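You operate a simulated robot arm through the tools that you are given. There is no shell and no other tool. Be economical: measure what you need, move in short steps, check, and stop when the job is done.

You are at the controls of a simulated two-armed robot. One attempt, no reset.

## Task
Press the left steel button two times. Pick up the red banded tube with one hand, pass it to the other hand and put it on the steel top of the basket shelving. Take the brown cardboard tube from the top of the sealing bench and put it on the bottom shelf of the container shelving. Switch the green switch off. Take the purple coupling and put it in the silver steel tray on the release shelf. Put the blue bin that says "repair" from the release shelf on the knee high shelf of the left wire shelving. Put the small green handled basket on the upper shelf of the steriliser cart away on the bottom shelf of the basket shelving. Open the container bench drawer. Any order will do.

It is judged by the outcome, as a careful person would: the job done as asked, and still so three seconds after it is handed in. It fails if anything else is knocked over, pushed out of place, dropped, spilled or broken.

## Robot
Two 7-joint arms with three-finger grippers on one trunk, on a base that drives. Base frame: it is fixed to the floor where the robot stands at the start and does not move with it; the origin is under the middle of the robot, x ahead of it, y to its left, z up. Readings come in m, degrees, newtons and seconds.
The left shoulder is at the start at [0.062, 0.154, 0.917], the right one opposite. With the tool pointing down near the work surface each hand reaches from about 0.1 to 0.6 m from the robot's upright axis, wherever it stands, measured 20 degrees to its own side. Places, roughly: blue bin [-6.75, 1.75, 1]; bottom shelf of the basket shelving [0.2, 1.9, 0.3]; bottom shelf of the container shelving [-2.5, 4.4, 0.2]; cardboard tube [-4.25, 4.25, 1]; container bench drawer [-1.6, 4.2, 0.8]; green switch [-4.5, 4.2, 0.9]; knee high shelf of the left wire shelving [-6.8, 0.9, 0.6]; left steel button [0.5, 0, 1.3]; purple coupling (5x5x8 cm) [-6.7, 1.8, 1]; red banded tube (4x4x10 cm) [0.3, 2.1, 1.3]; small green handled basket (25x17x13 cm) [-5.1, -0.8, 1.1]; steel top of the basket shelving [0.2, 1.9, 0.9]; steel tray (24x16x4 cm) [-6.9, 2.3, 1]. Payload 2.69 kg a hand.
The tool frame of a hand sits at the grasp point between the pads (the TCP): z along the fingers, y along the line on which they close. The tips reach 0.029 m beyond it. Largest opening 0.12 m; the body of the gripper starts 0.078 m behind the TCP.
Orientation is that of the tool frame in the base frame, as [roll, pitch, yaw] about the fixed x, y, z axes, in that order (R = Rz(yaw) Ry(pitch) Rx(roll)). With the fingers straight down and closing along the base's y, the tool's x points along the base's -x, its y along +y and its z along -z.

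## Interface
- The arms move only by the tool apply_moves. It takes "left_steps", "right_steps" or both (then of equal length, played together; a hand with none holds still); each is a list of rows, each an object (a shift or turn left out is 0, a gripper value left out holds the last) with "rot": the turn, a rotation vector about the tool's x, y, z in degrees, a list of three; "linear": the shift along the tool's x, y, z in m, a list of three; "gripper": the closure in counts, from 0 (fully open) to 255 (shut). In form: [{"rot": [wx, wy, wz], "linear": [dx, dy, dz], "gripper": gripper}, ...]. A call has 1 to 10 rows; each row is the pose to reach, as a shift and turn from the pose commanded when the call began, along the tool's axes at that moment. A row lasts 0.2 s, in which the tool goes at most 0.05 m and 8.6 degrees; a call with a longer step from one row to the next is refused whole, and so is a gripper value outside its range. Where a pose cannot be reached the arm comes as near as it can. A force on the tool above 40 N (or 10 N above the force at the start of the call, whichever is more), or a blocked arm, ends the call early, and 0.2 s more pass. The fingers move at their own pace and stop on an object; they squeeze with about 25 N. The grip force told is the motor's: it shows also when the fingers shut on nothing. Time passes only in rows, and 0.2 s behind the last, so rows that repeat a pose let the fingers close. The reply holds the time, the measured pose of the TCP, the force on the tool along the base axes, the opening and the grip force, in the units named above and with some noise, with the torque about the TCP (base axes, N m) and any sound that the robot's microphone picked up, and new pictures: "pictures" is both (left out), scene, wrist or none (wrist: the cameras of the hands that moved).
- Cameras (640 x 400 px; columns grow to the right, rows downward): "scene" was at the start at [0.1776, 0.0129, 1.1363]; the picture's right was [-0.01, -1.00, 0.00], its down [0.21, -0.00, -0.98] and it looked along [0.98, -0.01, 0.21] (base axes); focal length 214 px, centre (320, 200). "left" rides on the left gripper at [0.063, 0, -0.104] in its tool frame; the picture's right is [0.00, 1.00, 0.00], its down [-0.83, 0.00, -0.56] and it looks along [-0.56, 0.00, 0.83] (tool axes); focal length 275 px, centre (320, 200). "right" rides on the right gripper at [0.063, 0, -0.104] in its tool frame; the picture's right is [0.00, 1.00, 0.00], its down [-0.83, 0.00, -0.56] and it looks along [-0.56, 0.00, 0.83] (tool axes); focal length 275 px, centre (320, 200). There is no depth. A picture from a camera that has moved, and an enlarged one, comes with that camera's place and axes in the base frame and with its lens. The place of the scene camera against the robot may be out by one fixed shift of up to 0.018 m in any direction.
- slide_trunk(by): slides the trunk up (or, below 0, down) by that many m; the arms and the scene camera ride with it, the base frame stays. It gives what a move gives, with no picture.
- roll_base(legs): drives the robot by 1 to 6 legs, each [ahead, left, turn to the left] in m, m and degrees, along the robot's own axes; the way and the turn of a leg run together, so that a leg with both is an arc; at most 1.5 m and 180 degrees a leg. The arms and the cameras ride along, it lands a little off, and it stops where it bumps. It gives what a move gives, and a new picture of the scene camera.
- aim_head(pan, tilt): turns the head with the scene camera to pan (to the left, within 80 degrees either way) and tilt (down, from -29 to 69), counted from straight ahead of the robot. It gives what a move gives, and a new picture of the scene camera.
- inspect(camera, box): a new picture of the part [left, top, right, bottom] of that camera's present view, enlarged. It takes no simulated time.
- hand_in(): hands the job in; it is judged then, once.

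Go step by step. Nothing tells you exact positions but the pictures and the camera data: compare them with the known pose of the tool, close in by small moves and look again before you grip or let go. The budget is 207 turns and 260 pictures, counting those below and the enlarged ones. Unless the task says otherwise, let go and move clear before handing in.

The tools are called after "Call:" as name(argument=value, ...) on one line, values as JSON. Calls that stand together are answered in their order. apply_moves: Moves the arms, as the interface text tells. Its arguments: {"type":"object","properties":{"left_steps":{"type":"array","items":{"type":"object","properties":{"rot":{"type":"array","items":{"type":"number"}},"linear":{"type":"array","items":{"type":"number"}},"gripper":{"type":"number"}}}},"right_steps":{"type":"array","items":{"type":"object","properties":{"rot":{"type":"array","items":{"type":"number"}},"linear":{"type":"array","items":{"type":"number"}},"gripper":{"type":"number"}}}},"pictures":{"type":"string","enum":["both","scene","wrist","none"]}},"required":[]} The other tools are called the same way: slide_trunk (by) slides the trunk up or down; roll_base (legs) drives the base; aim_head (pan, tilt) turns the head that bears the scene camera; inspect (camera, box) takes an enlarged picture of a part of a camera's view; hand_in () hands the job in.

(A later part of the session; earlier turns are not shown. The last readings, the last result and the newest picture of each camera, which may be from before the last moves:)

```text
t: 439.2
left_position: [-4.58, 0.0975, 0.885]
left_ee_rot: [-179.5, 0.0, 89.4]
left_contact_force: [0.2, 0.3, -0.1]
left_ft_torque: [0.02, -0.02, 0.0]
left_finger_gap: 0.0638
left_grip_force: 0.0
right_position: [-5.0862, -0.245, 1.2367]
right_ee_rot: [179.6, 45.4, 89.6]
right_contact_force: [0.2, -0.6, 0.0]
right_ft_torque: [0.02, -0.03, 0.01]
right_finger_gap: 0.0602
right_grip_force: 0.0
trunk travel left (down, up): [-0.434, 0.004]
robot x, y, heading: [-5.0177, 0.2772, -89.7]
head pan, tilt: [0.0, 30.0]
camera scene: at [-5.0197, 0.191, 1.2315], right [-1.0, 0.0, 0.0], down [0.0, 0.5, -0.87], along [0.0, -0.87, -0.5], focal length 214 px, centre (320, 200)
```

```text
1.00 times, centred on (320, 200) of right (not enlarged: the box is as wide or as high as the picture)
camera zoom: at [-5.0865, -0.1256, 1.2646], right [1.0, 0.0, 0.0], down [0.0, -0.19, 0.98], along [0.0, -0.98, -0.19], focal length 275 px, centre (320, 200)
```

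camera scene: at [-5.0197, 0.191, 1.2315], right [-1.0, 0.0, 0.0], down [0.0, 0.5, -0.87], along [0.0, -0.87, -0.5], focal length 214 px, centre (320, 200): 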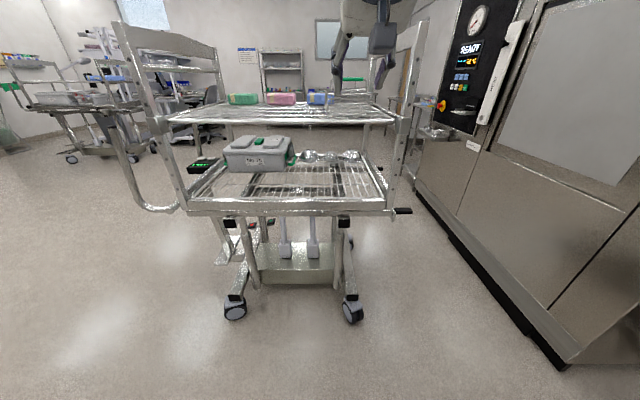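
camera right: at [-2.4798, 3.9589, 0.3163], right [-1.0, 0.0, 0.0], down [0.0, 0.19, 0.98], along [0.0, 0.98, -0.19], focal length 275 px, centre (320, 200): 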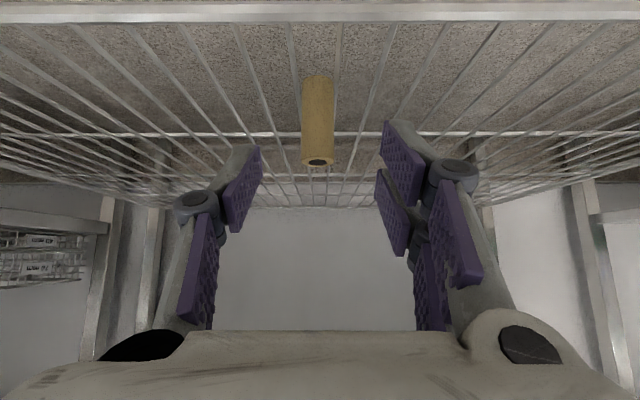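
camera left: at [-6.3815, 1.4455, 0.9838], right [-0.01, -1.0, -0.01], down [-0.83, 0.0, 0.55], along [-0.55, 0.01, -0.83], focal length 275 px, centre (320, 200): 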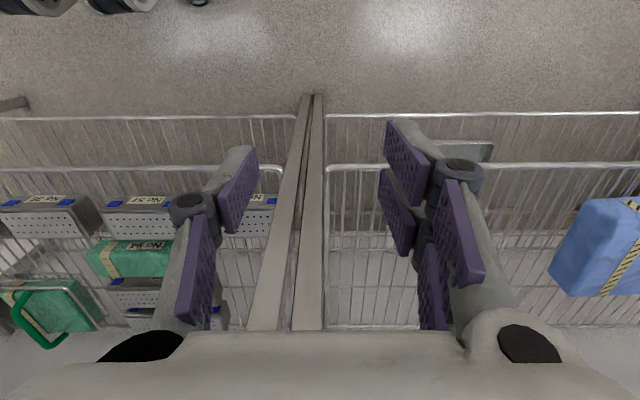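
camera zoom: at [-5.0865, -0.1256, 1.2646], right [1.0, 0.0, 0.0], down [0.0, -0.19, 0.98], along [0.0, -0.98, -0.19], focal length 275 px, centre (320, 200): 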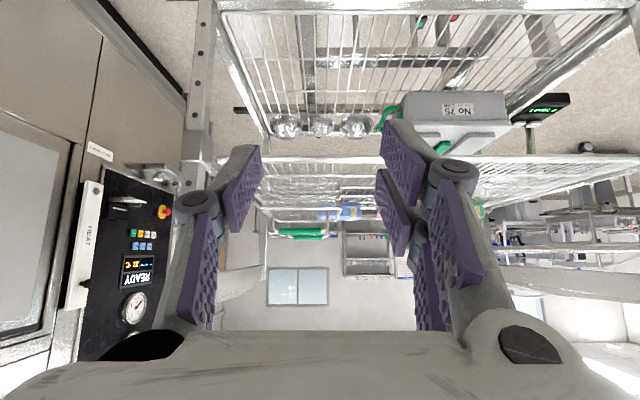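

Call:
inspect(camera="right", box=[230, 140, 410, 260])

Call:
inspect(camera="scene", box=[200, 60, 410, 190])

```text
3.33 times, centred on (320, 200) of right
camera zoom: at [-5.0865, -0.1256, 1.2646], right [1.0, 0.0, 0.0], down [0.0, -0.19, 0.98], along [0.0, -0.98, -0.19], focal length 918 px, centre (320, 200)
```

zoom: 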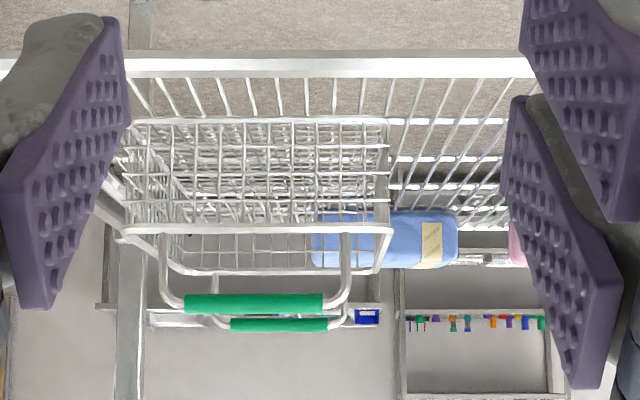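

```text
3.05 times, centred on (305, 125) of scene
camera zoom: at [-5.0197, 0.191, 1.2315], right [-1.0, 0.0, 0.0], down [0.0, 0.5, -0.87], along [0.0, -0.87, -0.5], focal length 654 px, centre (366, 429)
```

zoom: 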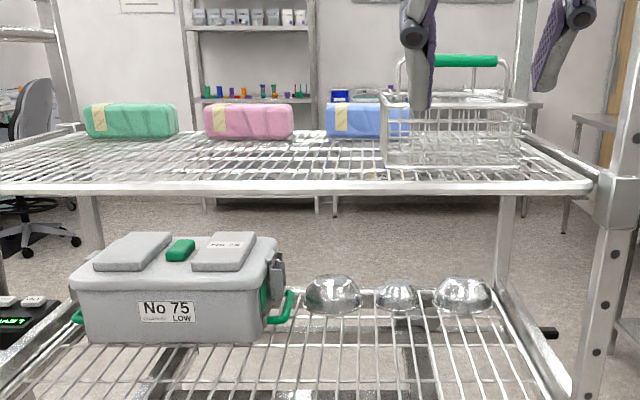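

The basket (17 cm face toward me) has fixed upright green handles at its near and far ends; near bar at about (-5.13, -0.68, 1.22). I'll grip the near bar with the hand horizontal and fingers closing vertically, as on the drawer. Re-orienting the right hand.

Call:
apply_moves(right_steps=[{"rot": [0, -8, 0]}, {"rot": [0, -16, 0]}, {"rot": [0, -24, 0]}, {"rot": [0, -32, 0]}, {"rot": [0, -40, 0]}, {"rot": [0, -44, 0]}], pictures="none")

Call:
apply_moves(right_steps=[{"rot": [0, 0, -8.5]}, {"rot": [0, 0, -17]}, {"rot": [0, 0, -25.5]}, {"rot": [0, 0, -34]}, {"rot": [0, 0, -42.5]}, {"rot": [0, 0, -51]}, {"rot": [0, 0, -59.5]}, {"rot": [0, 0, -68]}, {"rot": [0, 0, -76.5]}, {"rot": [0, 0, -85]}], pictures="wrist")

```text
t: 440.6
left_position: [-4.5801, 0.098, 0.8853]
left_ee_rot: [-179.4, 0.1, 89.3]
left_contact_force: [0.5, -0.2, -0.2]
left_ft_torque: [0.0, 0.03, 0.02]
left_finger_gap: 0.0633
left_grip_force: 0.1
right_position: [-5.0848, -0.2451, 1.2349]
right_ee_rot: [155.1, 89.3, 64.9]
right_contact_force: [0.6, 1.0, 1.1]
right_ft_torque: [0.0, 0.0, -0.02]
right_finger_gap: 0.0602
right_grip_force: 0.1
trunk travel left (down, up): [-0.434, 0.004]
robot x, y, heading: [-5.0198, 0.2764, -89.9]
head pan, tilt: [0.0, 30.0]
```

```text
t: 442.8
left_position: [-4.5794, 0.0985, 0.8849]
left_ee_rot: [-179.5, 0.0, 89.4]
left_contact_force: [-0.3, 0.0, -0.2]
left_ft_torque: [-0.02, 0.01, -0.01]
left_finger_gap: 0.0635
left_grip_force: 0.0
right_position: [-5.0848, -0.2449, 1.2348]
right_ee_rot: [-90.7, 5.2, 179.9]
right_contact_force: [-0.9, 0.3, 0.6]
right_ft_torque: [-0.01, 0.02, 0.0]
right_finger_gap: 0.0604
right_grip_force: 0.0
trunk travel left (down, up): [-0.434, 0.004]
robot x, y, heading: [-5.0154, 0.2752, -89.8]
head pan, tilt: [0.0, 30.0]
camera right: at [-5.1483, -0.1392, 1.2319], right [0.08, 0.01, -1.0], down [0.83, 0.55, 0.08], along [0.55, -0.83, 0.04], focal length 275 px, centre (320, 200)
```

right: 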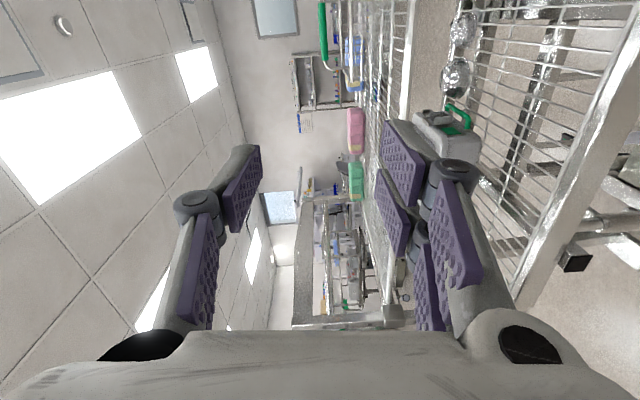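

Good view. The bar is at z≈1.226, centre x≈-5.127. I'll align, and drive 0.32 m forward.

Call:
apply_moves(right_steps=[{"rot": [0, 0, -2.5], "linear": [0.02, 0.003, 0]}, {"rot": [0, 0, -5], "linear": [0.043, 0.006, 0], "gripper": 110}], pictures="none")

Call:
roll_base(legs=[[0.32, 0, 0]])

Call:
inspect(camera="right", box=[0, 0, 640, 400])

```text
t: 443.4
left_position: [-4.581, 0.0982, 0.8843]
left_ee_rot: [-179.4, 0.1, 89.4]
left_contact_force: [-0.5, -0.5, -0.6]
left_ft_torque: [0.0, -0.01, -0.01]
left_finger_gap: 0.0637
left_grip_force: 0.0
right_position: [-5.1279, -0.245, 1.2258]
right_ee_rot: [-90.5, 0.2, 179.9]
right_contact_force: [0.4, -0.3, -0.9]
right_ft_torque: [-0.03, 0.01, -0.03]
right_finger_gap: 0.0685
right_grip_force: 0.0
trunk travel left (down, up): [-0.434, 0.004]
robot x, y, heading: [-5.0167, 0.2771, -89.9]
head pan, tilt: [0.0, 30.0]
```

```text
t: 445.5
left_position: [-4.5803, -0.2217, 0.8844]
left_ee_rot: [-179.4, 0.0, 89.3]
left_contact_force: [-0.2, 0.1, 0.2]
left_ft_torque: [0.03, 0.02, 0.0]
left_finger_gap: 0.0637
left_grip_force: 0.0
right_position: [-5.1277, -0.5614, 1.2248]
right_ee_rot: [-90.7, 0.2, 179.8]
right_contact_force: [0.2, -0.2, -0.1]
right_ft_torque: [-0.03, 0.02, 0.0]
right_finger_gap: 0.0682
right_grip_force: 0.1
trunk travel left (down, up): [-0.434, 0.004]
robot x, y, heading: [-5.0226, -0.0434, -90.0]
head pan, tilt: [0.0, 30.0]
camera scene: at [-5.0191, -0.1265, 1.2315], right [-1.0, 0.0, 0.0], down [0.0, 0.5, -0.87], along [0.0, -0.87, -0.5], focal length 214 px, centre (320, 200)
```

scene: 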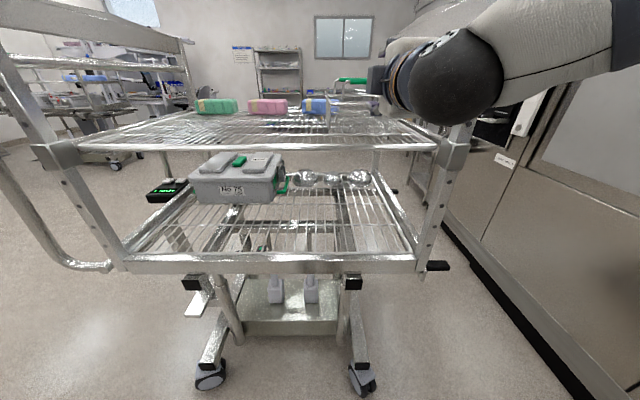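

```text
1.00 times, centred on (320, 200) of right (not enlarged: the box is as wide or as high as the picture)
camera zoom: at [-5.1914, -0.4565, 1.2269], right [0.0, 0.01, -1.0], down [0.83, 0.55, 0.01], along [0.55, -0.83, -0.01], focal length 275 px, centre (320, 200)
```

zoom: 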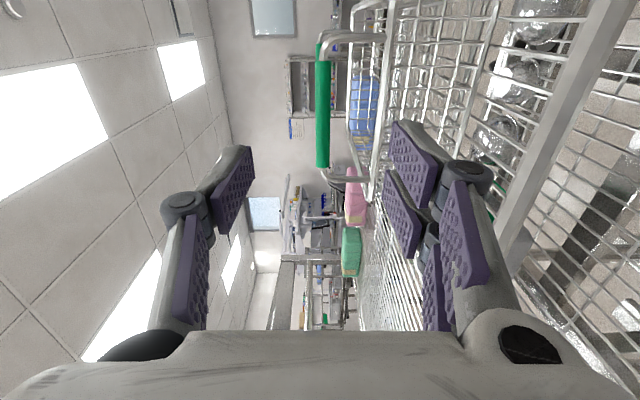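

Aligned: bar centred between the fingers. Narrowing a bit, advancing 10.5 cm and closing.

Call:
apply_moves(right_steps=[{"linear": [0, 0.003, 0.025], "gripper": 145}, {"linear": [0, 0.003, 0.055]}, {"linear": [0, 0.003, 0.085]}, {"linear": [0, 0.003, 0.107]}, {"linear": [0, 0.003, 0.107]}], pictures="wrist")

```text
t: 446.7
left_position: [-4.5803, -0.22, 0.8839]
left_ee_rot: [-179.4, -0.1, 89.3]
left_contact_force: [-0.3, 0.3, -0.4]
left_ft_torque: [0.01, 0.01, 0.04]
left_finger_gap: 0.0635
left_grip_force: 0.1
right_position: [-5.1293, -0.6669, 1.2227]
right_ee_rot: [-90.6, 0.3, 179.8]
right_contact_force: [0.8, 0.3, 0.6]
right_ft_torque: [-0.03, 0.02, 0.0]
right_finger_gap: 0.0518
right_grip_force: 0.1
trunk travel left (down, up): [-0.434, 0.004]
robot x, y, heading: [-5.0188, -0.0422, -89.8]
head pan, tilt: [0.0, 30.0]
camera right: at [-5.1922, -0.5622, 1.2251], right [0.0, 0.01, -1.0], down [0.83, 0.55, 0.01], along [0.55, -0.83, -0.01], focal length 275 px, centre (320, 200)
```

right: 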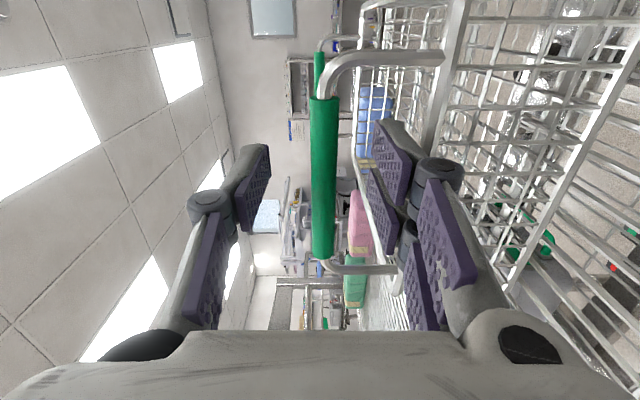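

The bar lies between the pads. Closing and test-lifting 2 cm.

Call:
apply_moves(right_steps=[{"linear": [0, 0, 0.004], "gripper": 255}, {"linear": [0, 0, 0.004]}, {"linear": [0, 0, 0.004]}, {"linear": [0, -0.01, 0.004]}, {"linear": [0, -0.02, 0.004]}, {"linear": [0, -0.02, 0.004]}], pictures="both")

```text
t: 448.1
left_position: [-4.5798, -0.22, 0.885]
left_ee_rot: [-179.6, 0.0, 89.4]
left_contact_force: [-0.6, -0.4, 0.3]
left_ft_torque: [-0.01, -0.01, 0.01]
left_finger_gap: 0.0633
left_grip_force: 0.1
right_position: [-5.1274, -0.6729, 1.242]
right_ee_rot: [-90.6, 0.3, 179.8]
right_contact_force: [0.7, 0.4, -1.8]
right_ft_torque: [0.02, 0.1, 0.13]
right_finger_gap: 0.0105
right_grip_force: 24.9
trunk travel left (down, up): [-0.434, 0.004]
robot x, y, heading: [-5.0167, -0.0448, -89.8]
head pan, tilt: [0.0, 30.0]
camera scene: at [-5.019, -0.1262, 1.2315], right [-1.0, 0.0, 0.0], down [0.0, 0.5, -0.87], along [0.0, -0.87, -0.5], focal length 214 px, centre (320, 200)
camera right: at [-5.1913, -0.5666, 1.2435], right [0.0, 0.01, -1.0], down [0.83, 0.55, 0.01], along [0.55, -0.83, -0.01], focal length 275 px, centre (320, 200)
```

scene: 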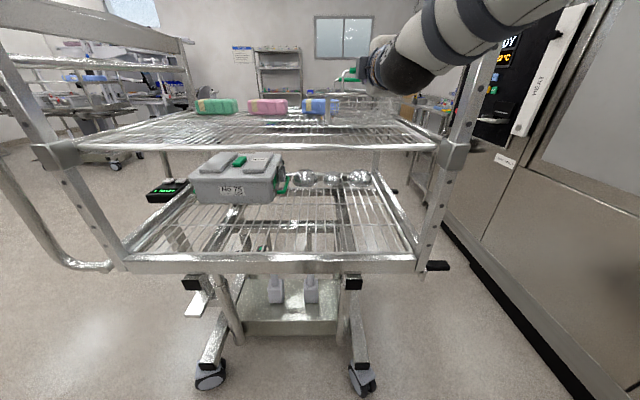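
right: 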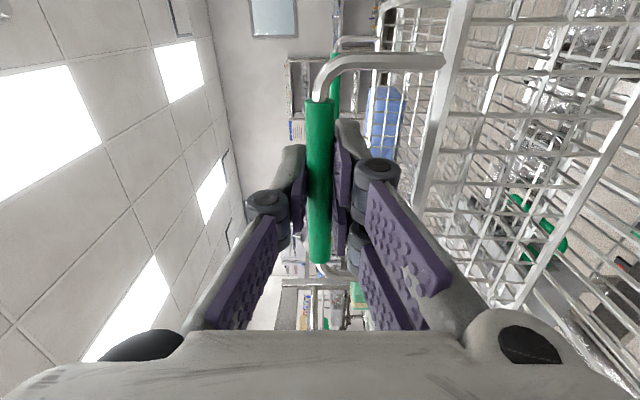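

The bar pivots in the grip, so the basket will hang tilted from the near handle; that is workable. I'll lift it high enough for the far end to clear the cart shelf.

Call:
apply_moves(right_steps=[{"linear": [0, -0.03, -0.015]}, {"linear": [0, -0.06, -0.03]}, {"linear": [0, -0.09, -0.045]}, {"linear": [0, -0.12, -0.06]}, {"linear": [0, -0.145, -0.075]}, {"linear": [0, -0.17, -0.09]}], pictures="both")

```text
t: 449.5
left_position: [-4.58, -0.2196, 0.8835]
left_ee_rot: [-179.5, 0.1, 89.3]
left_contact_force: [-0.3, -0.2, -0.2]
left_ft_torque: [-0.02, 0.06, -0.01]
left_finger_gap: 0.0634
left_grip_force: 0.1
right_position: [-5.1254, -0.6134, 1.347]
right_ee_rot: [-90.3, 0.4, 179.8]
right_contact_force: [0.7, 1.5, -1.4]
right_ft_torque: [0.01, 0.25, -0.09]
right_finger_gap: 0.0106
right_grip_force: 25.5
right hand out of reach, approached as far as the arm can: row 2, 4, 5, 6
trunk travel left (down, up): [-0.434, 0.004]
robot x, y, heading: [-5.0189, -0.0457, -90.1]
head pan, tilt: [0.0, 30.0]
camera scene: at [-5.019, -0.1259, 1.2316], right [-1.0, 0.0, 0.0], down [0.0, 0.5, -0.87], along [0.0, -0.87, -0.5], focal length 214 px, centre (320, 200)
camera right: at [-5.1891, -0.5078, 1.3477], right [0.0, 0.0, -1.0], down [0.83, 0.55, 0.0], along [0.55, -0.83, 0.0], focal length 275 px, centre (320, 200)
```

scene: 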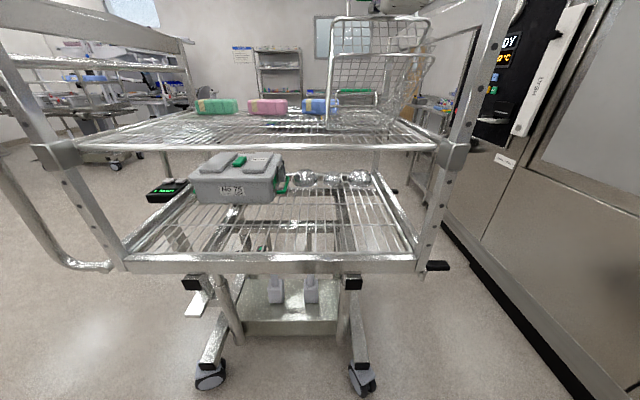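
right: 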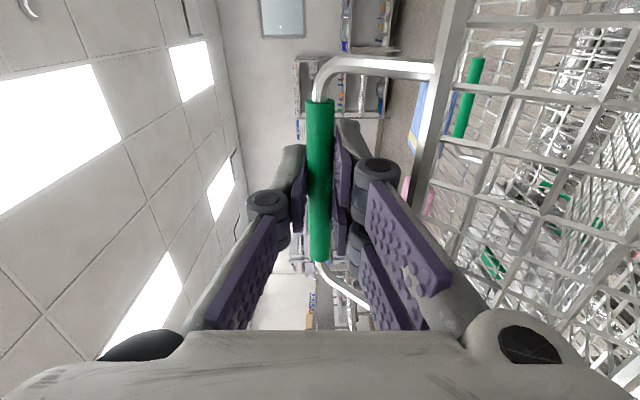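

The arm is near its upper limit. I'll pitch the hand upward about the bar so the hand body pushes the near wall and levels the basket.

Call:
apply_moves(right_steps=[{"rot": [8, 0, 0]}, {"rot": [16, 0, 0]}, {"rot": [24, 0, 0]}, {"rot": [32, 0, 0]}, {"rot": [40, 0, 0]}, {"rot": [46, 0, 0]}], pictures="both")

```text
t: 450.9
left_position: [-4.579, -0.2207, 0.8841]
left_ee_rot: [-179.5, -0.2, 89.3]
left_contact_force: [-0.1, -0.8, 0.4]
left_ft_torque: [0.02, -0.01, 0.02]
left_finger_gap: 0.0636
left_grip_force: 0.0
right_position: [-5.1248, -0.6134, 1.3447]
right_ee_rot: [-44.6, 0.2, 179.9]
right_contact_force: [-0.7, -0.5, -3.7]
right_ft_torque: [0.46, 0.02, 0.0]
right_finger_gap: 0.0107
right_grip_force: 24.9
trunk travel left (down, up): [-0.434, 0.004]
robot x, y, heading: [-5.0204, -0.0421, -90.2]
head pan, tilt: [0.0, 30.0]
camera scene: at [-5.019, -0.1268, 1.2314], right [-1.0, 0.0, 0.0], down [0.0, 0.5, -0.87], along [0.0, -0.87, -0.5], focal length 214 px, centre (320, 200)
camera right: at [-5.1868, -0.5397, 1.2714], right [0.0, -0.71, -0.7], down [0.83, 0.39, -0.4], along [0.55, -0.59, 0.59], focal length 275 px, centre (320, 200)
```

scene: 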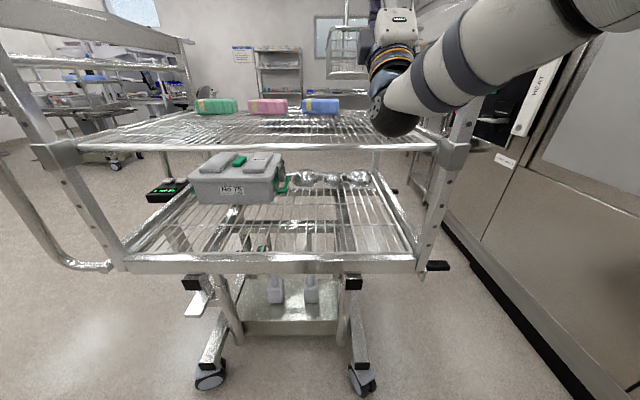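
right: 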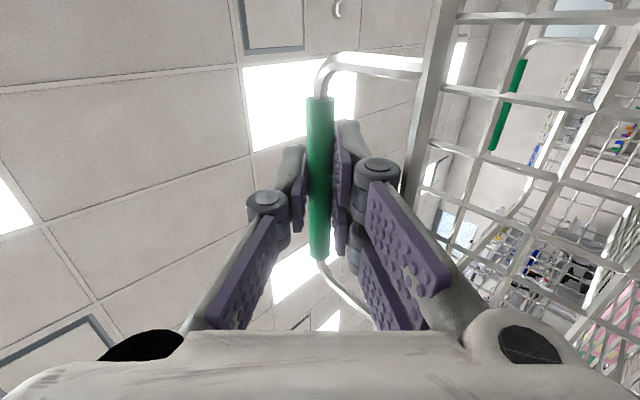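

The basket is lifted level with its full weight (0.38 kg). Backing away from the cart and driving to the basket shelving.

Call:
roll_base(legs=[[-0.8, 0, 0], [0, 0, 90], [0, 1.1, 0], [1.4, 0, 0], [1.3, 0, 0], [1.2, 0, 0]])

```text
t: 485.9
left_position: [-0.9759, 2.4525, 0.885]
left_ee_rot: [-179.6, -0.1, -179.3]
left_contact_force: [-0.6, 0.3, 0.1]
left_ft_torque: [0.01, 0.0, -0.02]
left_finger_gap: 0.0638
left_grip_force: 0.0
right_position: [-0.5697, 1.918, 1.3453]
right_ee_rot: [-44.7, 0.2, -88.7]
right_contact_force: [0.4, 0.2, -4.3]
right_ft_torque: [-0.04, 0.45, 0.0]
right_finger_gap: 0.0107
right_grip_force: 24.9
trunk travel left (down, up): [-0.434, 0.004]
robot x, y, heading: [-1.1422, 2.0137, 1.9]
head pan, tilt: [0.0, 30.0]
camera scene: at [-1.0465, 2.0261, 1.2315], right [0.03, -1.0, 0.0], down [-0.5, -0.01, -0.87], along [0.87, 0.02, -0.5], focal length 214 px, centre (320, 200)
```

scene: 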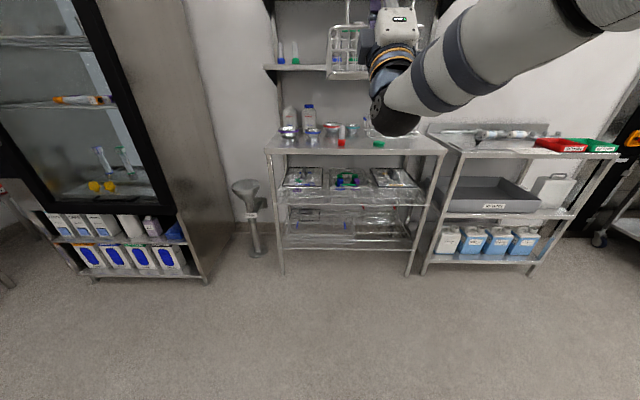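

Call:
inspect(camera="scene", box=[260, 130, 460, 280])

```text
2.67 times, centred on (360, 205) of scene
camera zoom: at [-1.0465, 2.0261, 1.2315], right [0.03, -1.0, 0.0], down [-0.5, -0.01, -0.87], along [0.87, 0.02, -0.5], focal length 572 px, centre (213, 187)
```

zoom: 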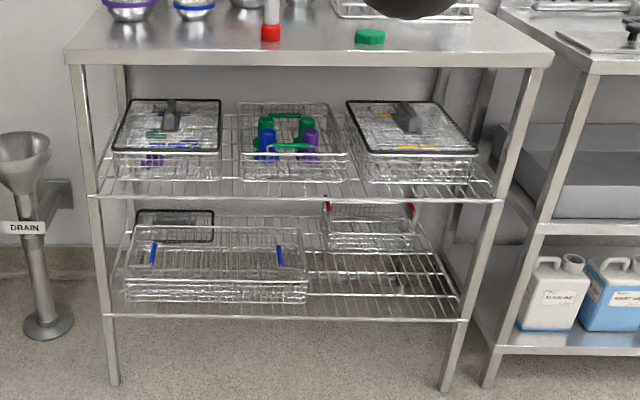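

The bottom shelf has free room at its right front, about y 1.47–1.82. I'll line up there, lower the trunk, and lower the hand.

Call:
roll_base(legs=[[0, -0.27, -1.9]])

Call:
slide_trunk(by=-0.4)

Call:
apply_moves(right_steps=[{"linear": [0, 0.028, -0.028]}, {"linear": [0, 0.056, -0.056]}, {"linear": [0, 0.084, -0.084]}, {"linear": [0, 0.112, -0.112]}, {"linear": [0, 0.14, -0.14]}, {"linear": [0, 0.168, -0.168]}, {"linear": [0, 0.196, -0.196]}, {"linear": [0, 0.224, -0.224]}, {"linear": [0, 0.252, -0.252]}, {"linear": [0, 0.28, -0.28]}], pictures="scene")

```text
t: 488.6
left_position: [-0.9567, 2.1753, 0.884]
left_ee_rot: [-179.5, 0.0, 178.4]
left_contact_force: [-0.3, -1.1, 0.2]
left_ft_torque: [0.02, -0.01, 0.04]
left_finger_gap: 0.0635
left_grip_force: 0.1
right_position: [-0.5723, 1.6263, 1.3455]
right_ee_rot: [-44.6, 0.3, -91.1]
right_contact_force: [-0.5, -0.6, -4.4]
right_ft_torque: [-0.02, 0.47, 0.02]
right_finger_gap: 0.0107
right_grip_force: 24.6
trunk travel left (down, up): [-0.434, 0.004]
robot x, y, heading: [-1.1416, 1.7442, -0.8]
head pan, tilt: [0.0, 30.0]
camera scene: at [-1.0451, 1.7528, 1.2315], right [-0.01, -1.0, 0.0], down [-0.5, 0.01, -0.87], along [0.87, -0.01, -0.5], focal length 214 px, centre (320, 200)
```

scene: 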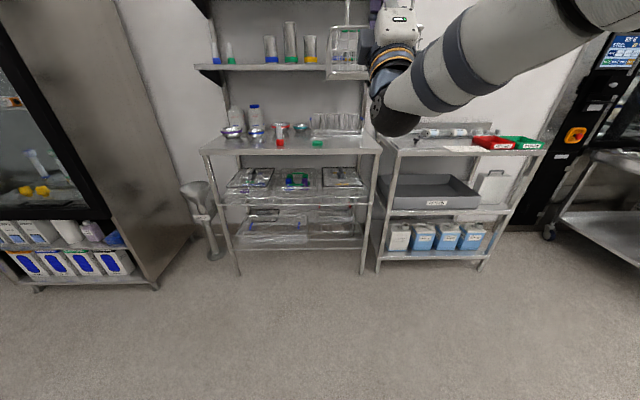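

```text
t: 492.4
left_position: [-0.9572, 2.1752, 0.4842]
left_ee_rot: [-179.5, 0.0, 178.4]
left_contact_force: [-0.5, -0.1, 0.0]
left_ft_torque: [-0.02, 0.04, 0.01]
left_finger_gap: 0.0633
left_grip_force: 0.0
right_position: [-0.5727, 1.6271, 0.9465]
right_ee_rot: [-44.5, 0.2, -91.1]
right_contact_force: [-0.8, -0.2, -3.8]
right_ft_torque: [-0.01, 0.49, -0.02]
right_finger_gap: 0.011
right_grip_force: 25.4
trunk travel left (down, up): [-0.034, 0.404]
robot x, y, heading: [-1.1418, 1.7408, -0.8]
head pan, tilt: [0.0, 30.0]
```

```text
t: 494.6
left_position: [-0.9567, 2.1759, 0.4847]
left_ee_rot: [-179.4, 0.1, 178.4]
left_contact_force: [0.0, -0.5, -0.2]
left_ft_torque: [0.0, -0.04, 0.03]
left_finger_gap: 0.0636
left_grip_force: 0.0
right_position: [-0.5698, 1.6299, 0.5507]
right_ee_rot: [-44.6, 0.3, -91.0]
right_contact_force: [-0.6, -0.6, -4.2]
right_ft_torque: [0.01, 0.5, 0.05]
right_finger_gap: 0.0107
right_grip_force: 25.4
trunk travel left (down, up): [-0.034, 0.404]
robot x, y, heading: [-1.1394, 1.744, -1.0]
head pan, tilt: [0.0, 30.0]
camera scene: at [-0.8735, 1.7505, 0.7956], right [-0.01, -1.0, 0.0], down [-0.5, 0.01, -0.87], along [0.87, -0.01, -0.5], focal length 214 px, centre (320, 200)
```

scene: 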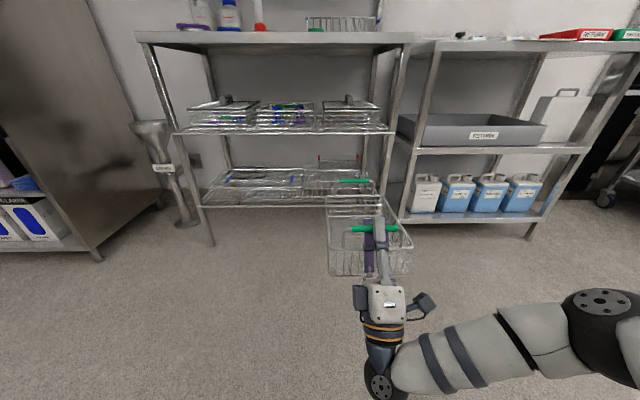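

Call:
inspect(camera="scene", box=[195, 140, 415, 290])

```text
2.67 times, centred on (305, 215) of scene
camera zoom: at [-0.8735, 1.7505, 0.7956], right [-0.01, -1.0, 0.0], down [-0.5, 0.01, -0.87], along [0.87, -0.01, -0.5], focal length 572 px, centre (360, 160)
```

zoom: 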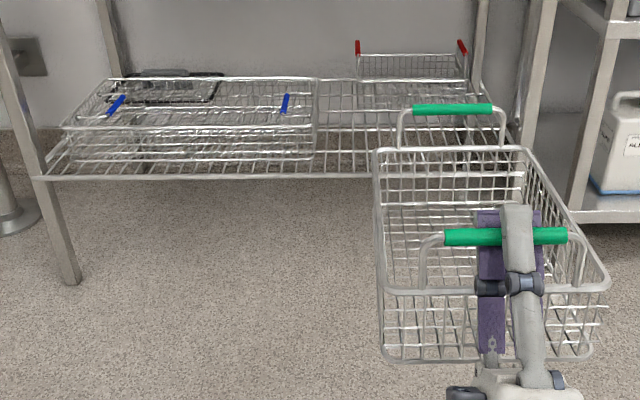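

Clearances are adequate: depth free ≈0.26 m for the 0.25 m basket. Lowering 6 cm and driving in 0.40 m.

Call:
apply_moves(right_steps=[{"linear": [0, 0.021, -0.021]}, {"linear": [0, 0.042, -0.042]}], pictures="none")

Call:
roll_base(legs=[[0.4, 0, 1.0]])

Call:
inspect(camera="scene", box=[220, 100, 540, 300])

```text
t: 495.2
left_position: [-0.9575, 2.1755, 0.4856]
left_ee_rot: [-179.4, 0.0, 178.3]
left_contact_force: [0.0, 0.7, -0.4]
left_ft_torque: [-0.02, -0.01, 0.0]
left_finger_gap: 0.0633
left_grip_force: 0.0
right_position: [-0.5693, 1.6287, 0.491]
right_ee_rot: [-44.5, 0.3, -91.0]
right_contact_force: [0.1, 0.0, -4.0]
right_ft_torque: [0.0, 0.46, -0.04]
right_finger_gap: 0.0108
right_grip_force: 24.7
trunk travel left (down, up): [-0.034, 0.404]
robot x, y, heading: [-1.1418, 1.7406, -1.1]
head pan, tilt: [0.0, 30.0]
```

```text
t: 497.7
left_position: [-0.5575, 2.176, 0.4847]
left_ee_rot: [-179.4, 0.0, 179.3]
left_contact_force: [0.6, 0.6, -0.3]
left_ft_torque: [0.01, -0.03, -0.01]
left_finger_gap: 0.0634
left_grip_force: 0.0
right_position: [-0.1615, 1.6347, 0.4906]
right_ee_rot: [-44.7, 0.2, -90.1]
right_contact_force: [-0.7, -0.2, -4.4]
right_ft_torque: [-0.03, 0.51, 0.0]
right_finger_gap: 0.0108
right_grip_force: 25.0
trunk travel left (down, up): [-0.034, 0.404]
robot x, y, heading: [-0.7358, 1.7406, 0.0]
head pan, tilt: [0.0, 30.0]
camera scene: at [-0.4681, 1.7521, 0.7956], right [0.0, -1.0, 0.0], down [-0.5, 0.0, -0.87], along [0.87, 0.0, -0.5], focal length 214 px, centre (320, 200)
```

scene: 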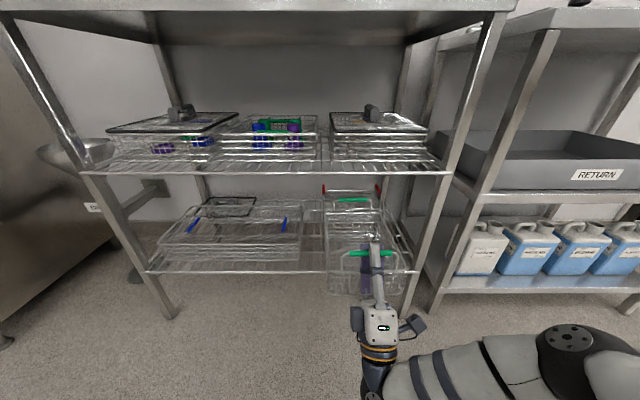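

```text
2.00 times, centred on (380, 200) of scene
camera zoom: at [-0.4681, 1.7521, 0.7956], right [0.0, -1.0, 0.0], down [-0.5, 0.0, -0.87], along [0.87, 0.0, -0.5], focal length 429 px, centre (200, 200)
```

zoom: 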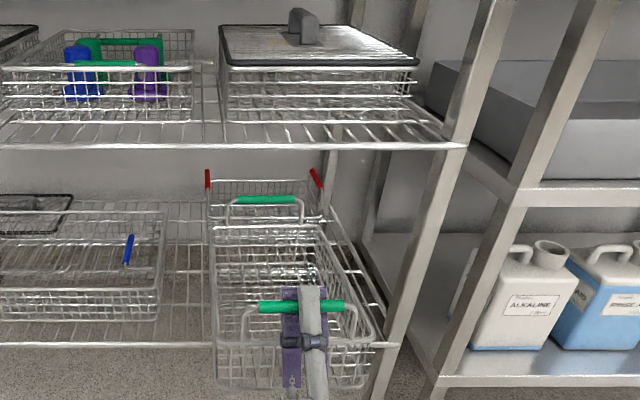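

Driving the remaining 0.115 m.

Call:
roll_base(legs=[[0.115, 0, 0]])

Call:
inspect(camera="scene", box=[260, 130, 480, 290])

```text
t: 498.9
left_position: [-0.4452, 2.177, 0.4846]
left_ee_rot: [-179.4, 0.0, 179.5]
left_contact_force: [0.3, -0.2, 0.4]
left_ft_torque: [-0.04, 0.01, -0.02]
left_finger_gap: 0.0632
left_grip_force: 0.0
right_position: [-0.0483, 1.6352, 0.4907]
right_ee_rot: [-44.7, 0.1, -90.1]
right_contact_force: [-0.3, -0.8, -4.0]
right_ft_torque: [-0.02, 0.5, -0.02]
right_finger_gap: 0.0104
right_grip_force: 24.5
trunk travel left (down, up): [-0.034, 0.404]
robot x, y, heading: [-0.6225, 1.7412, 0.2]
head pan, tilt: [0.0, 30.0]
camera scene: at [-0.3555, 1.7524, 0.7956], right [0.0, -1.0, 0.0], down [-0.5, 0.0, -0.87], along [0.87, 0.0, -0.5], focal length 214 px, centre (320, 200)
```

scene: 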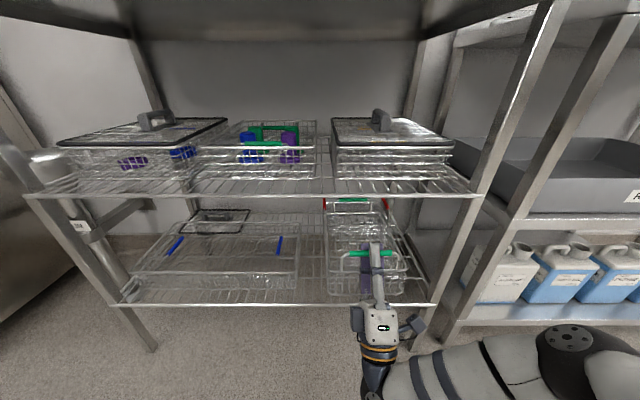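

```text
2.50 times, centred on (370, 210) of scene
camera zoom: at [-0.3555, 1.7524, 0.7956], right [0.0, -1.0, 0.0], down [-0.5, 0.0, -0.87], along [0.87, 0.0, -0.5], focal length 536 px, centre (195, 175)
```

zoom: 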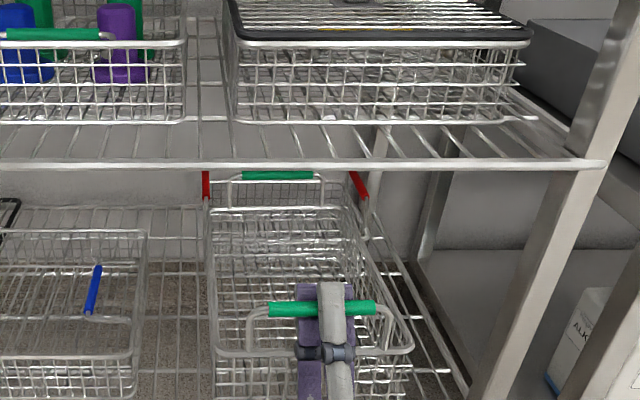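

In position above the shelf. Lowering until the basket lands.

Call:
apply_moves(right_steps=[{"linear": [0, 0.02, -0.014]}, {"linear": [0, 0.035, -0.03]}, {"linear": [0, 0.042, -0.037]}, {"linear": [0, 0.046, -0.041]}, {"linear": [0, 0.05, -0.045]}, {"linear": [0, 0.054, -0.049]}], pictures="wrist")

```text
t: 500.4
left_position: [-0.4456, 2.1763, 0.4842]
left_ee_rot: [-179.4, 0.1, 179.4]
left_contact_force: [0.3, -0.9, -0.9]
left_ft_torque: [0.01, 0.01, 0.0]
left_finger_gap: 0.0636
left_grip_force: 0.2
right_position: [-0.046, 1.6365, 0.4173]
right_ee_rot: [-44.7, 0.3, -90.1]
right_contact_force: [-0.5, 1.2, -3.9]
right_ft_torque: [-0.04, 0.46, 0.02]
right_finger_gap: 0.0108
right_grip_force: 24.9
trunk travel left (down, up): [-0.034, 0.404]
robot x, y, heading: [-0.6214, 1.737, -0.0]
head pan, tilt: [0.0, 30.0]
camera right: at [-0.1198, 1.5736, 0.3445], right [0.71, 0.0, -0.7], down [-0.39, 0.83, -0.39], along [0.59, 0.55, 0.59], focal length 275 px, centre (320, 200)
```

right: 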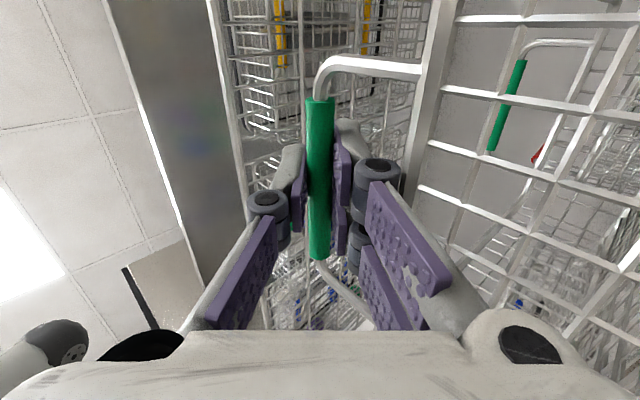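

Still hanging free. Continuing down in small steps.

Call:
apply_moves(right_steps=[{"linear": [0, 0.004, -0.004]}, {"linear": [0, 0.008, -0.008]}, {"linear": [0, 0.012, -0.012]}, {"linear": [0, 0.016, -0.016]}, {"linear": [0, 0.02, -0.02]}], pictures="none")

```text
t: 501.6
left_position: [-0.4461, 2.1763, 0.4853]
left_ee_rot: [-179.5, 0.0, 179.4]
left_contact_force: [0.1, -0.3, 0.1]
left_ft_torque: [0.0, -0.02, 0.01]
left_finger_gap: 0.0633
left_grip_force: 0.1
right_position: [-0.0451, 1.6344, 0.3895]
right_ee_rot: [-44.7, 0.2, -90.1]
right_contact_force: [-0.5, 0.0, -3.6]
right_ft_torque: [-0.01, 0.5, 0.02]
right_finger_gap: 0.0108
right_grip_force: 25.4
trunk travel left (down, up): [-0.034, 0.404]
robot x, y, heading: [-0.6218, 1.7408, 0.0]
head pan, tilt: [0.0, 30.0]
```

Call:
inspect(camera="scene", box=[300, 190, 480, 320])

```text
3.08 times, centred on (390, 255) of scene
camera zoom: at [-0.3555, 1.7524, 0.7956], right [0.0, -1.0, 0.0], down [-0.5, 0.0, -0.87], along [0.87, 0.0, -0.5], focal length 660 px, centre (105, 31)
```

zoom: 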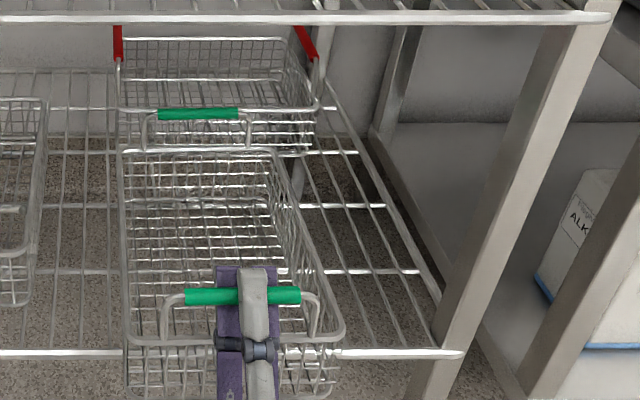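

The shelf is lower than estimated (z≈0.25) and the basket overhangs too much; moving 3.5 cm further in, then lowering.

Call:
roll_base(legs=[[0.038, 0, 0]])

Call:
apply_moves(right_steps=[{"linear": [0, 0.003, -0.003]}, {"linear": [0, 0.006, -0.006]}, {"linear": [0, 0.009, -0.009]}, {"linear": [0, 0.012, -0.012]}, {"linear": [0, 0.015, -0.015]}], pictures="none")

Call:
inspect(camera="scene", box=[300, 200, 480, 330])

```text
t: 502.4
left_position: [-0.4094, 2.1768, 0.4847]
left_ee_rot: [-179.4, 0.0, 179.3]
left_contact_force: [-0.3, -0.7, -1.2]
left_ft_torque: [-0.02, 0.02, 0.0]
left_finger_gap: 0.0633
left_grip_force: 0.0
right_position: [-0.0089, 1.6358, 0.3901]
right_ee_rot: [-44.7, 0.2, -90.2]
right_contact_force: [0.1, -0.2, -4.2]
right_ft_torque: [-0.04, 0.47, 0.01]
right_finger_gap: 0.0108
right_grip_force: 25.5
trunk travel left (down, up): [-0.034, 0.404]
robot x, y, heading: [-0.5839, 1.7369, -0.0]
head pan, tilt: [0.0, 30.0]
camera scene: at [-0.3181, 1.7524, 0.7956], right [0.0, -1.0, 0.0], down [-0.5, 0.0, -0.87], along [0.87, 0.0, -0.5], focal length 214 px, centre (320, 200)
```

scene: 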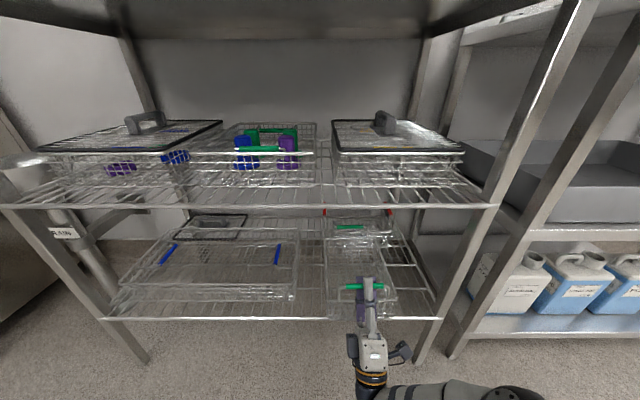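

```text
t: 503.6
left_position: [-0.4092, 2.176, 0.4862]
left_ee_rot: [-179.4, 0.1, 179.3]
left_contact_force: [-1.0, -0.4, 0.6]
left_ft_torque: [0.01, 0.02, 0.02]
left_finger_gap: 0.0634
left_grip_force: 0.0
right_position: [-0.0075, 1.6348, 0.3722]
right_ee_rot: [-44.1, 0.3, -90.3]
right_contact_force: [1.6, -6.2, 25.7]
right_ft_torque: [0.46, -0.08, 0.11]
right_finger_gap: 0.0111
right_grip_force: 24.9
trunk travel left (down, up): [-0.034, 0.404]
robot x, y, heading: [-0.5892, 1.7379, 0.3]
head pan, tilt: [0.0, 30.0]
```

```text
3.08 times, centred on (390, 265) of scene
camera zoom: at [-0.3195, 1.7523, 0.7963], right [0.0, -1.0, 0.0], down [-0.5, 0.0, -0.87], along [0.87, 0.0, -0.5], focal length 660 px, centre (105, 0)
```

zoom: 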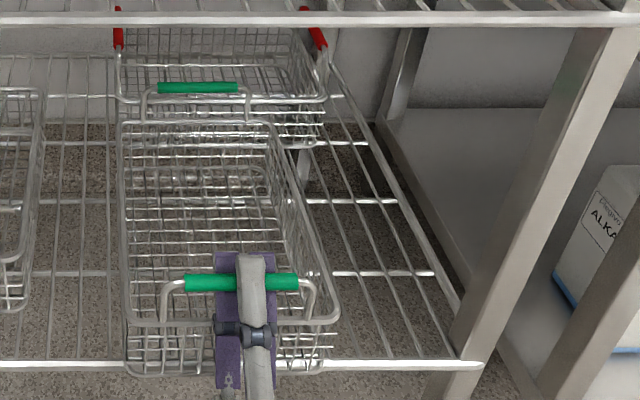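

It touches down right at the front rail; there are ~3.5 cm free behind. I'll lift 1 cm, go 1.8 cm further in, and set it down again.

Call:
apply_moves(right_steps=[{"linear": [0, -0.008, 0.008]}, {"linear": [0, -0.016, 0.016]}], pictures="none")

Call:
roll_base(legs=[[0.02, 0, 0]])

Call:
apply_moves(right_steps=[{"linear": [0, 0.004, -0.004]}, {"linear": [0, 0.008, -0.008]}, {"linear": [0, 0.011, -0.011]}, {"linear": [0, 0.014, -0.014]}], pictures="none")

```text
t: 504.2
left_position: [-0.4091, 2.1758, 0.4851]
left_ee_rot: [-179.4, 0.1, 179.4]
left_contact_force: [-0.1, 0.3, -0.8]
left_ft_torque: [0.02, -0.01, 0.0]
left_finger_gap: 0.0636
left_grip_force: 0.0
right_position: [-0.0087, 1.6361, 0.3886]
right_ee_rot: [-44.9, 0.2, -90.0]
right_contact_force: [-0.6, -0.4, -3.5]
right_ft_torque: [-0.02, 0.51, 0.0]
right_finger_gap: 0.011
right_grip_force: 25.2
trunk travel left (down, up): [-0.034, 0.404]
robot x, y, heading: [-0.5827, 1.7353, 0.1]
head pan, tilt: [0.0, 30.0]
```

```text
t: 505.0
left_position: [-0.3892, 2.1781, 0.4846]
left_ee_rot: [-179.4, 0.0, 179.3]
left_contact_force: [-0.2, -0.2, -0.3]
left_ft_torque: [0.03, -0.02, 0.03]
left_finger_gap: 0.0632
left_grip_force: 0.1
right_position: [0.0108, 1.6353, 0.3901]
right_ee_rot: [-44.7, 0.2, -90.1]
right_contact_force: [-0.5, 0.9, -4.7]
right_ft_torque: [-0.03, 0.51, 0.0]
right_finger_gap: 0.0108
right_grip_force: 24.9
trunk travel left (down, up): [-0.034, 0.404]
robot x, y, heading: [-0.5652, 1.7369, 0.1]
head pan, tilt: [0.0, 30.0]
camera scene: at [-0.2982, 1.7524, 0.7956], right [0.0, -1.0, 0.0], down [-0.5, 0.0, -0.87], along [0.87, 0.0, -0.5], focal length 214 px, centre (320, 200)
```

scene: 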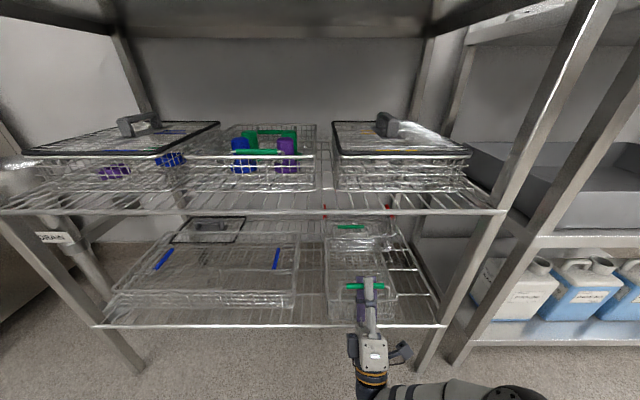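

```text
t: 506.0
left_position: [-0.3889, 2.1772, 0.4847]
left_ee_rot: [-179.4, 0.0, 179.3]
left_contact_force: [0.4, 0.0, -0.3]
left_ft_torque: [0.03, -0.02, -0.02]
left_finger_gap: 0.0634
left_grip_force: 0.0
right_position: [0.0116, 1.635, 0.3724]
right_ee_rot: [-44.4, 0.3, -90.0]
right_contact_force: [0.8, -1.5, 13.2]
right_ft_torque: [0.34, -0.08, 0.0]
right_finger_gap: 0.0112
right_grip_force: 25.0
trunk travel left (down, up): [-0.034, 0.404]
robot x, y, heading: [-0.5625, 1.7393, 0.3]
head pan, tilt: [0.0, 30.0]
```

Call:
inspect(camera="scene", box=[310, 210, 440, 350])

Call:
inspect(camera="right", box=[320, 0, 640, 400])

```text
2.86 times, centred on (375, 280) of scene
camera zoom: at [-0.2991, 1.7524, 0.796], right [0.0, -1.0, 0.0], down [-0.5, 0.0, -0.87], along [0.87, 0.0, -0.5], focal length 613 px, centre (163, -29)
```

zoom: 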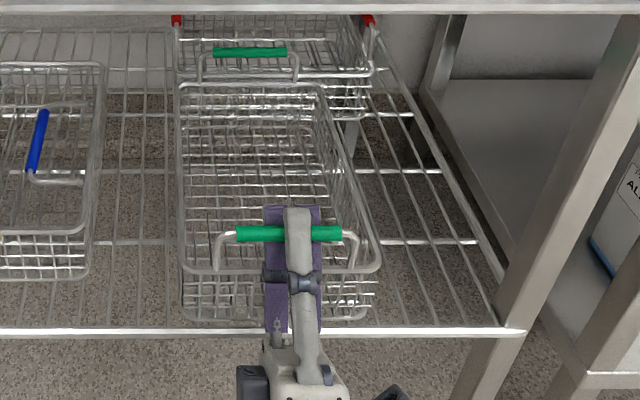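

```text
1.00 times, centred on (480, 200) of right (not enlarged: the box is as wide or as high as the picture)
camera zoom: at [-0.0619, 1.5739, 0.2979], right [0.71, 0.0, -0.7], down [-0.38, 0.83, -0.4], along [0.58, 0.55, 0.6], focal length 275 px, centre (160, 200)
```

zoom: 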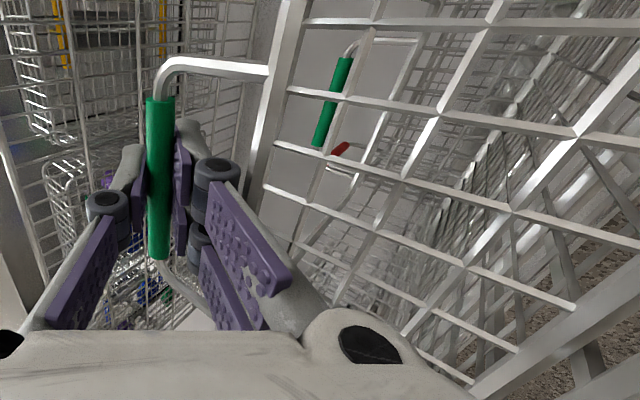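

The basket is fully inside the front rail and rests on the shelf. I'll loosen the fingers, rotate the hand back to horizontal about the bar, then withdraw straight back.

Call:
apply_moves(right_steps=[{"linear": [0, -0.002, 0.002]}, {"linear": [0, -0.002, 0.002], "gripper": 178}, {"linear": [0, -0.002, 0.002]}, {"rot": [-8, 0, 0], "linear": [0, -0.002, 0.002]}, {"rot": [-16, 0, 0], "linear": [0, -0.002, 0.002]}, {"rot": [-24, 0, 0], "linear": [0, -0.002, 0.002]}, {"rot": [-32, 0, 0], "linear": [0, -0.002, 0.002]}, {"rot": [-40, 0, 0], "linear": [0, -0.002, 0.002]}, {"rot": [-45, 0, 0], "linear": [0, -0.002, 0.002]}], pictures="both")

```text
t: 508.0
left_position: [-0.3893, 2.1774, 0.4848]
left_ee_rot: [-179.4, 0.0, 179.3]
left_contact_force: [1.0, 0.2, -0.4]
left_ft_torque: [-0.03, 0.02, 0.02]
left_finger_gap: 0.0637
left_grip_force: 0.1
right_position: [0.0111, 1.6355, 0.373]
right_ee_rot: [-89.8, 0.2, -90.1]
right_contact_force: [0.1, 0.9, 0.0]
right_ft_torque: [-0.01, 0.01, 0.01]
right_finger_gap: 0.0361
right_grip_force: 0.1
trunk travel left (down, up): [-0.034, 0.404]
robot x, y, heading: [-0.5678, 1.7379, -0.0]
head pan, tilt: [0.0, 30.0]
camera scene: at [-0.2984, 1.7524, 0.7956], right [0.0, -1.0, 0.0], down [-0.5, 0.0, -0.87], along [0.87, 0.0, -0.5], focal length 214 px, centre (320, 200)
camera right: at [-0.0933, 1.5731, 0.3735], right [0.0, 0.0, -1.0], down [-0.55, 0.83, 0.0], along [0.83, 0.55, 0.0], focal length 275 px, centre (320, 200)
```

scene: 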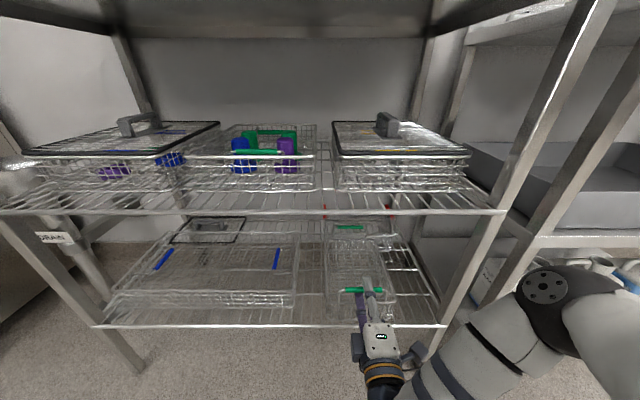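
right: 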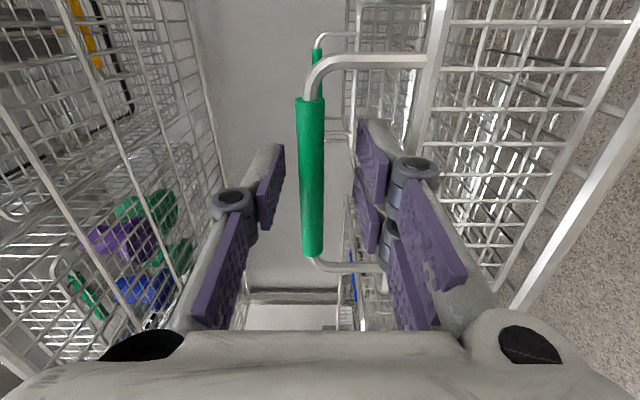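

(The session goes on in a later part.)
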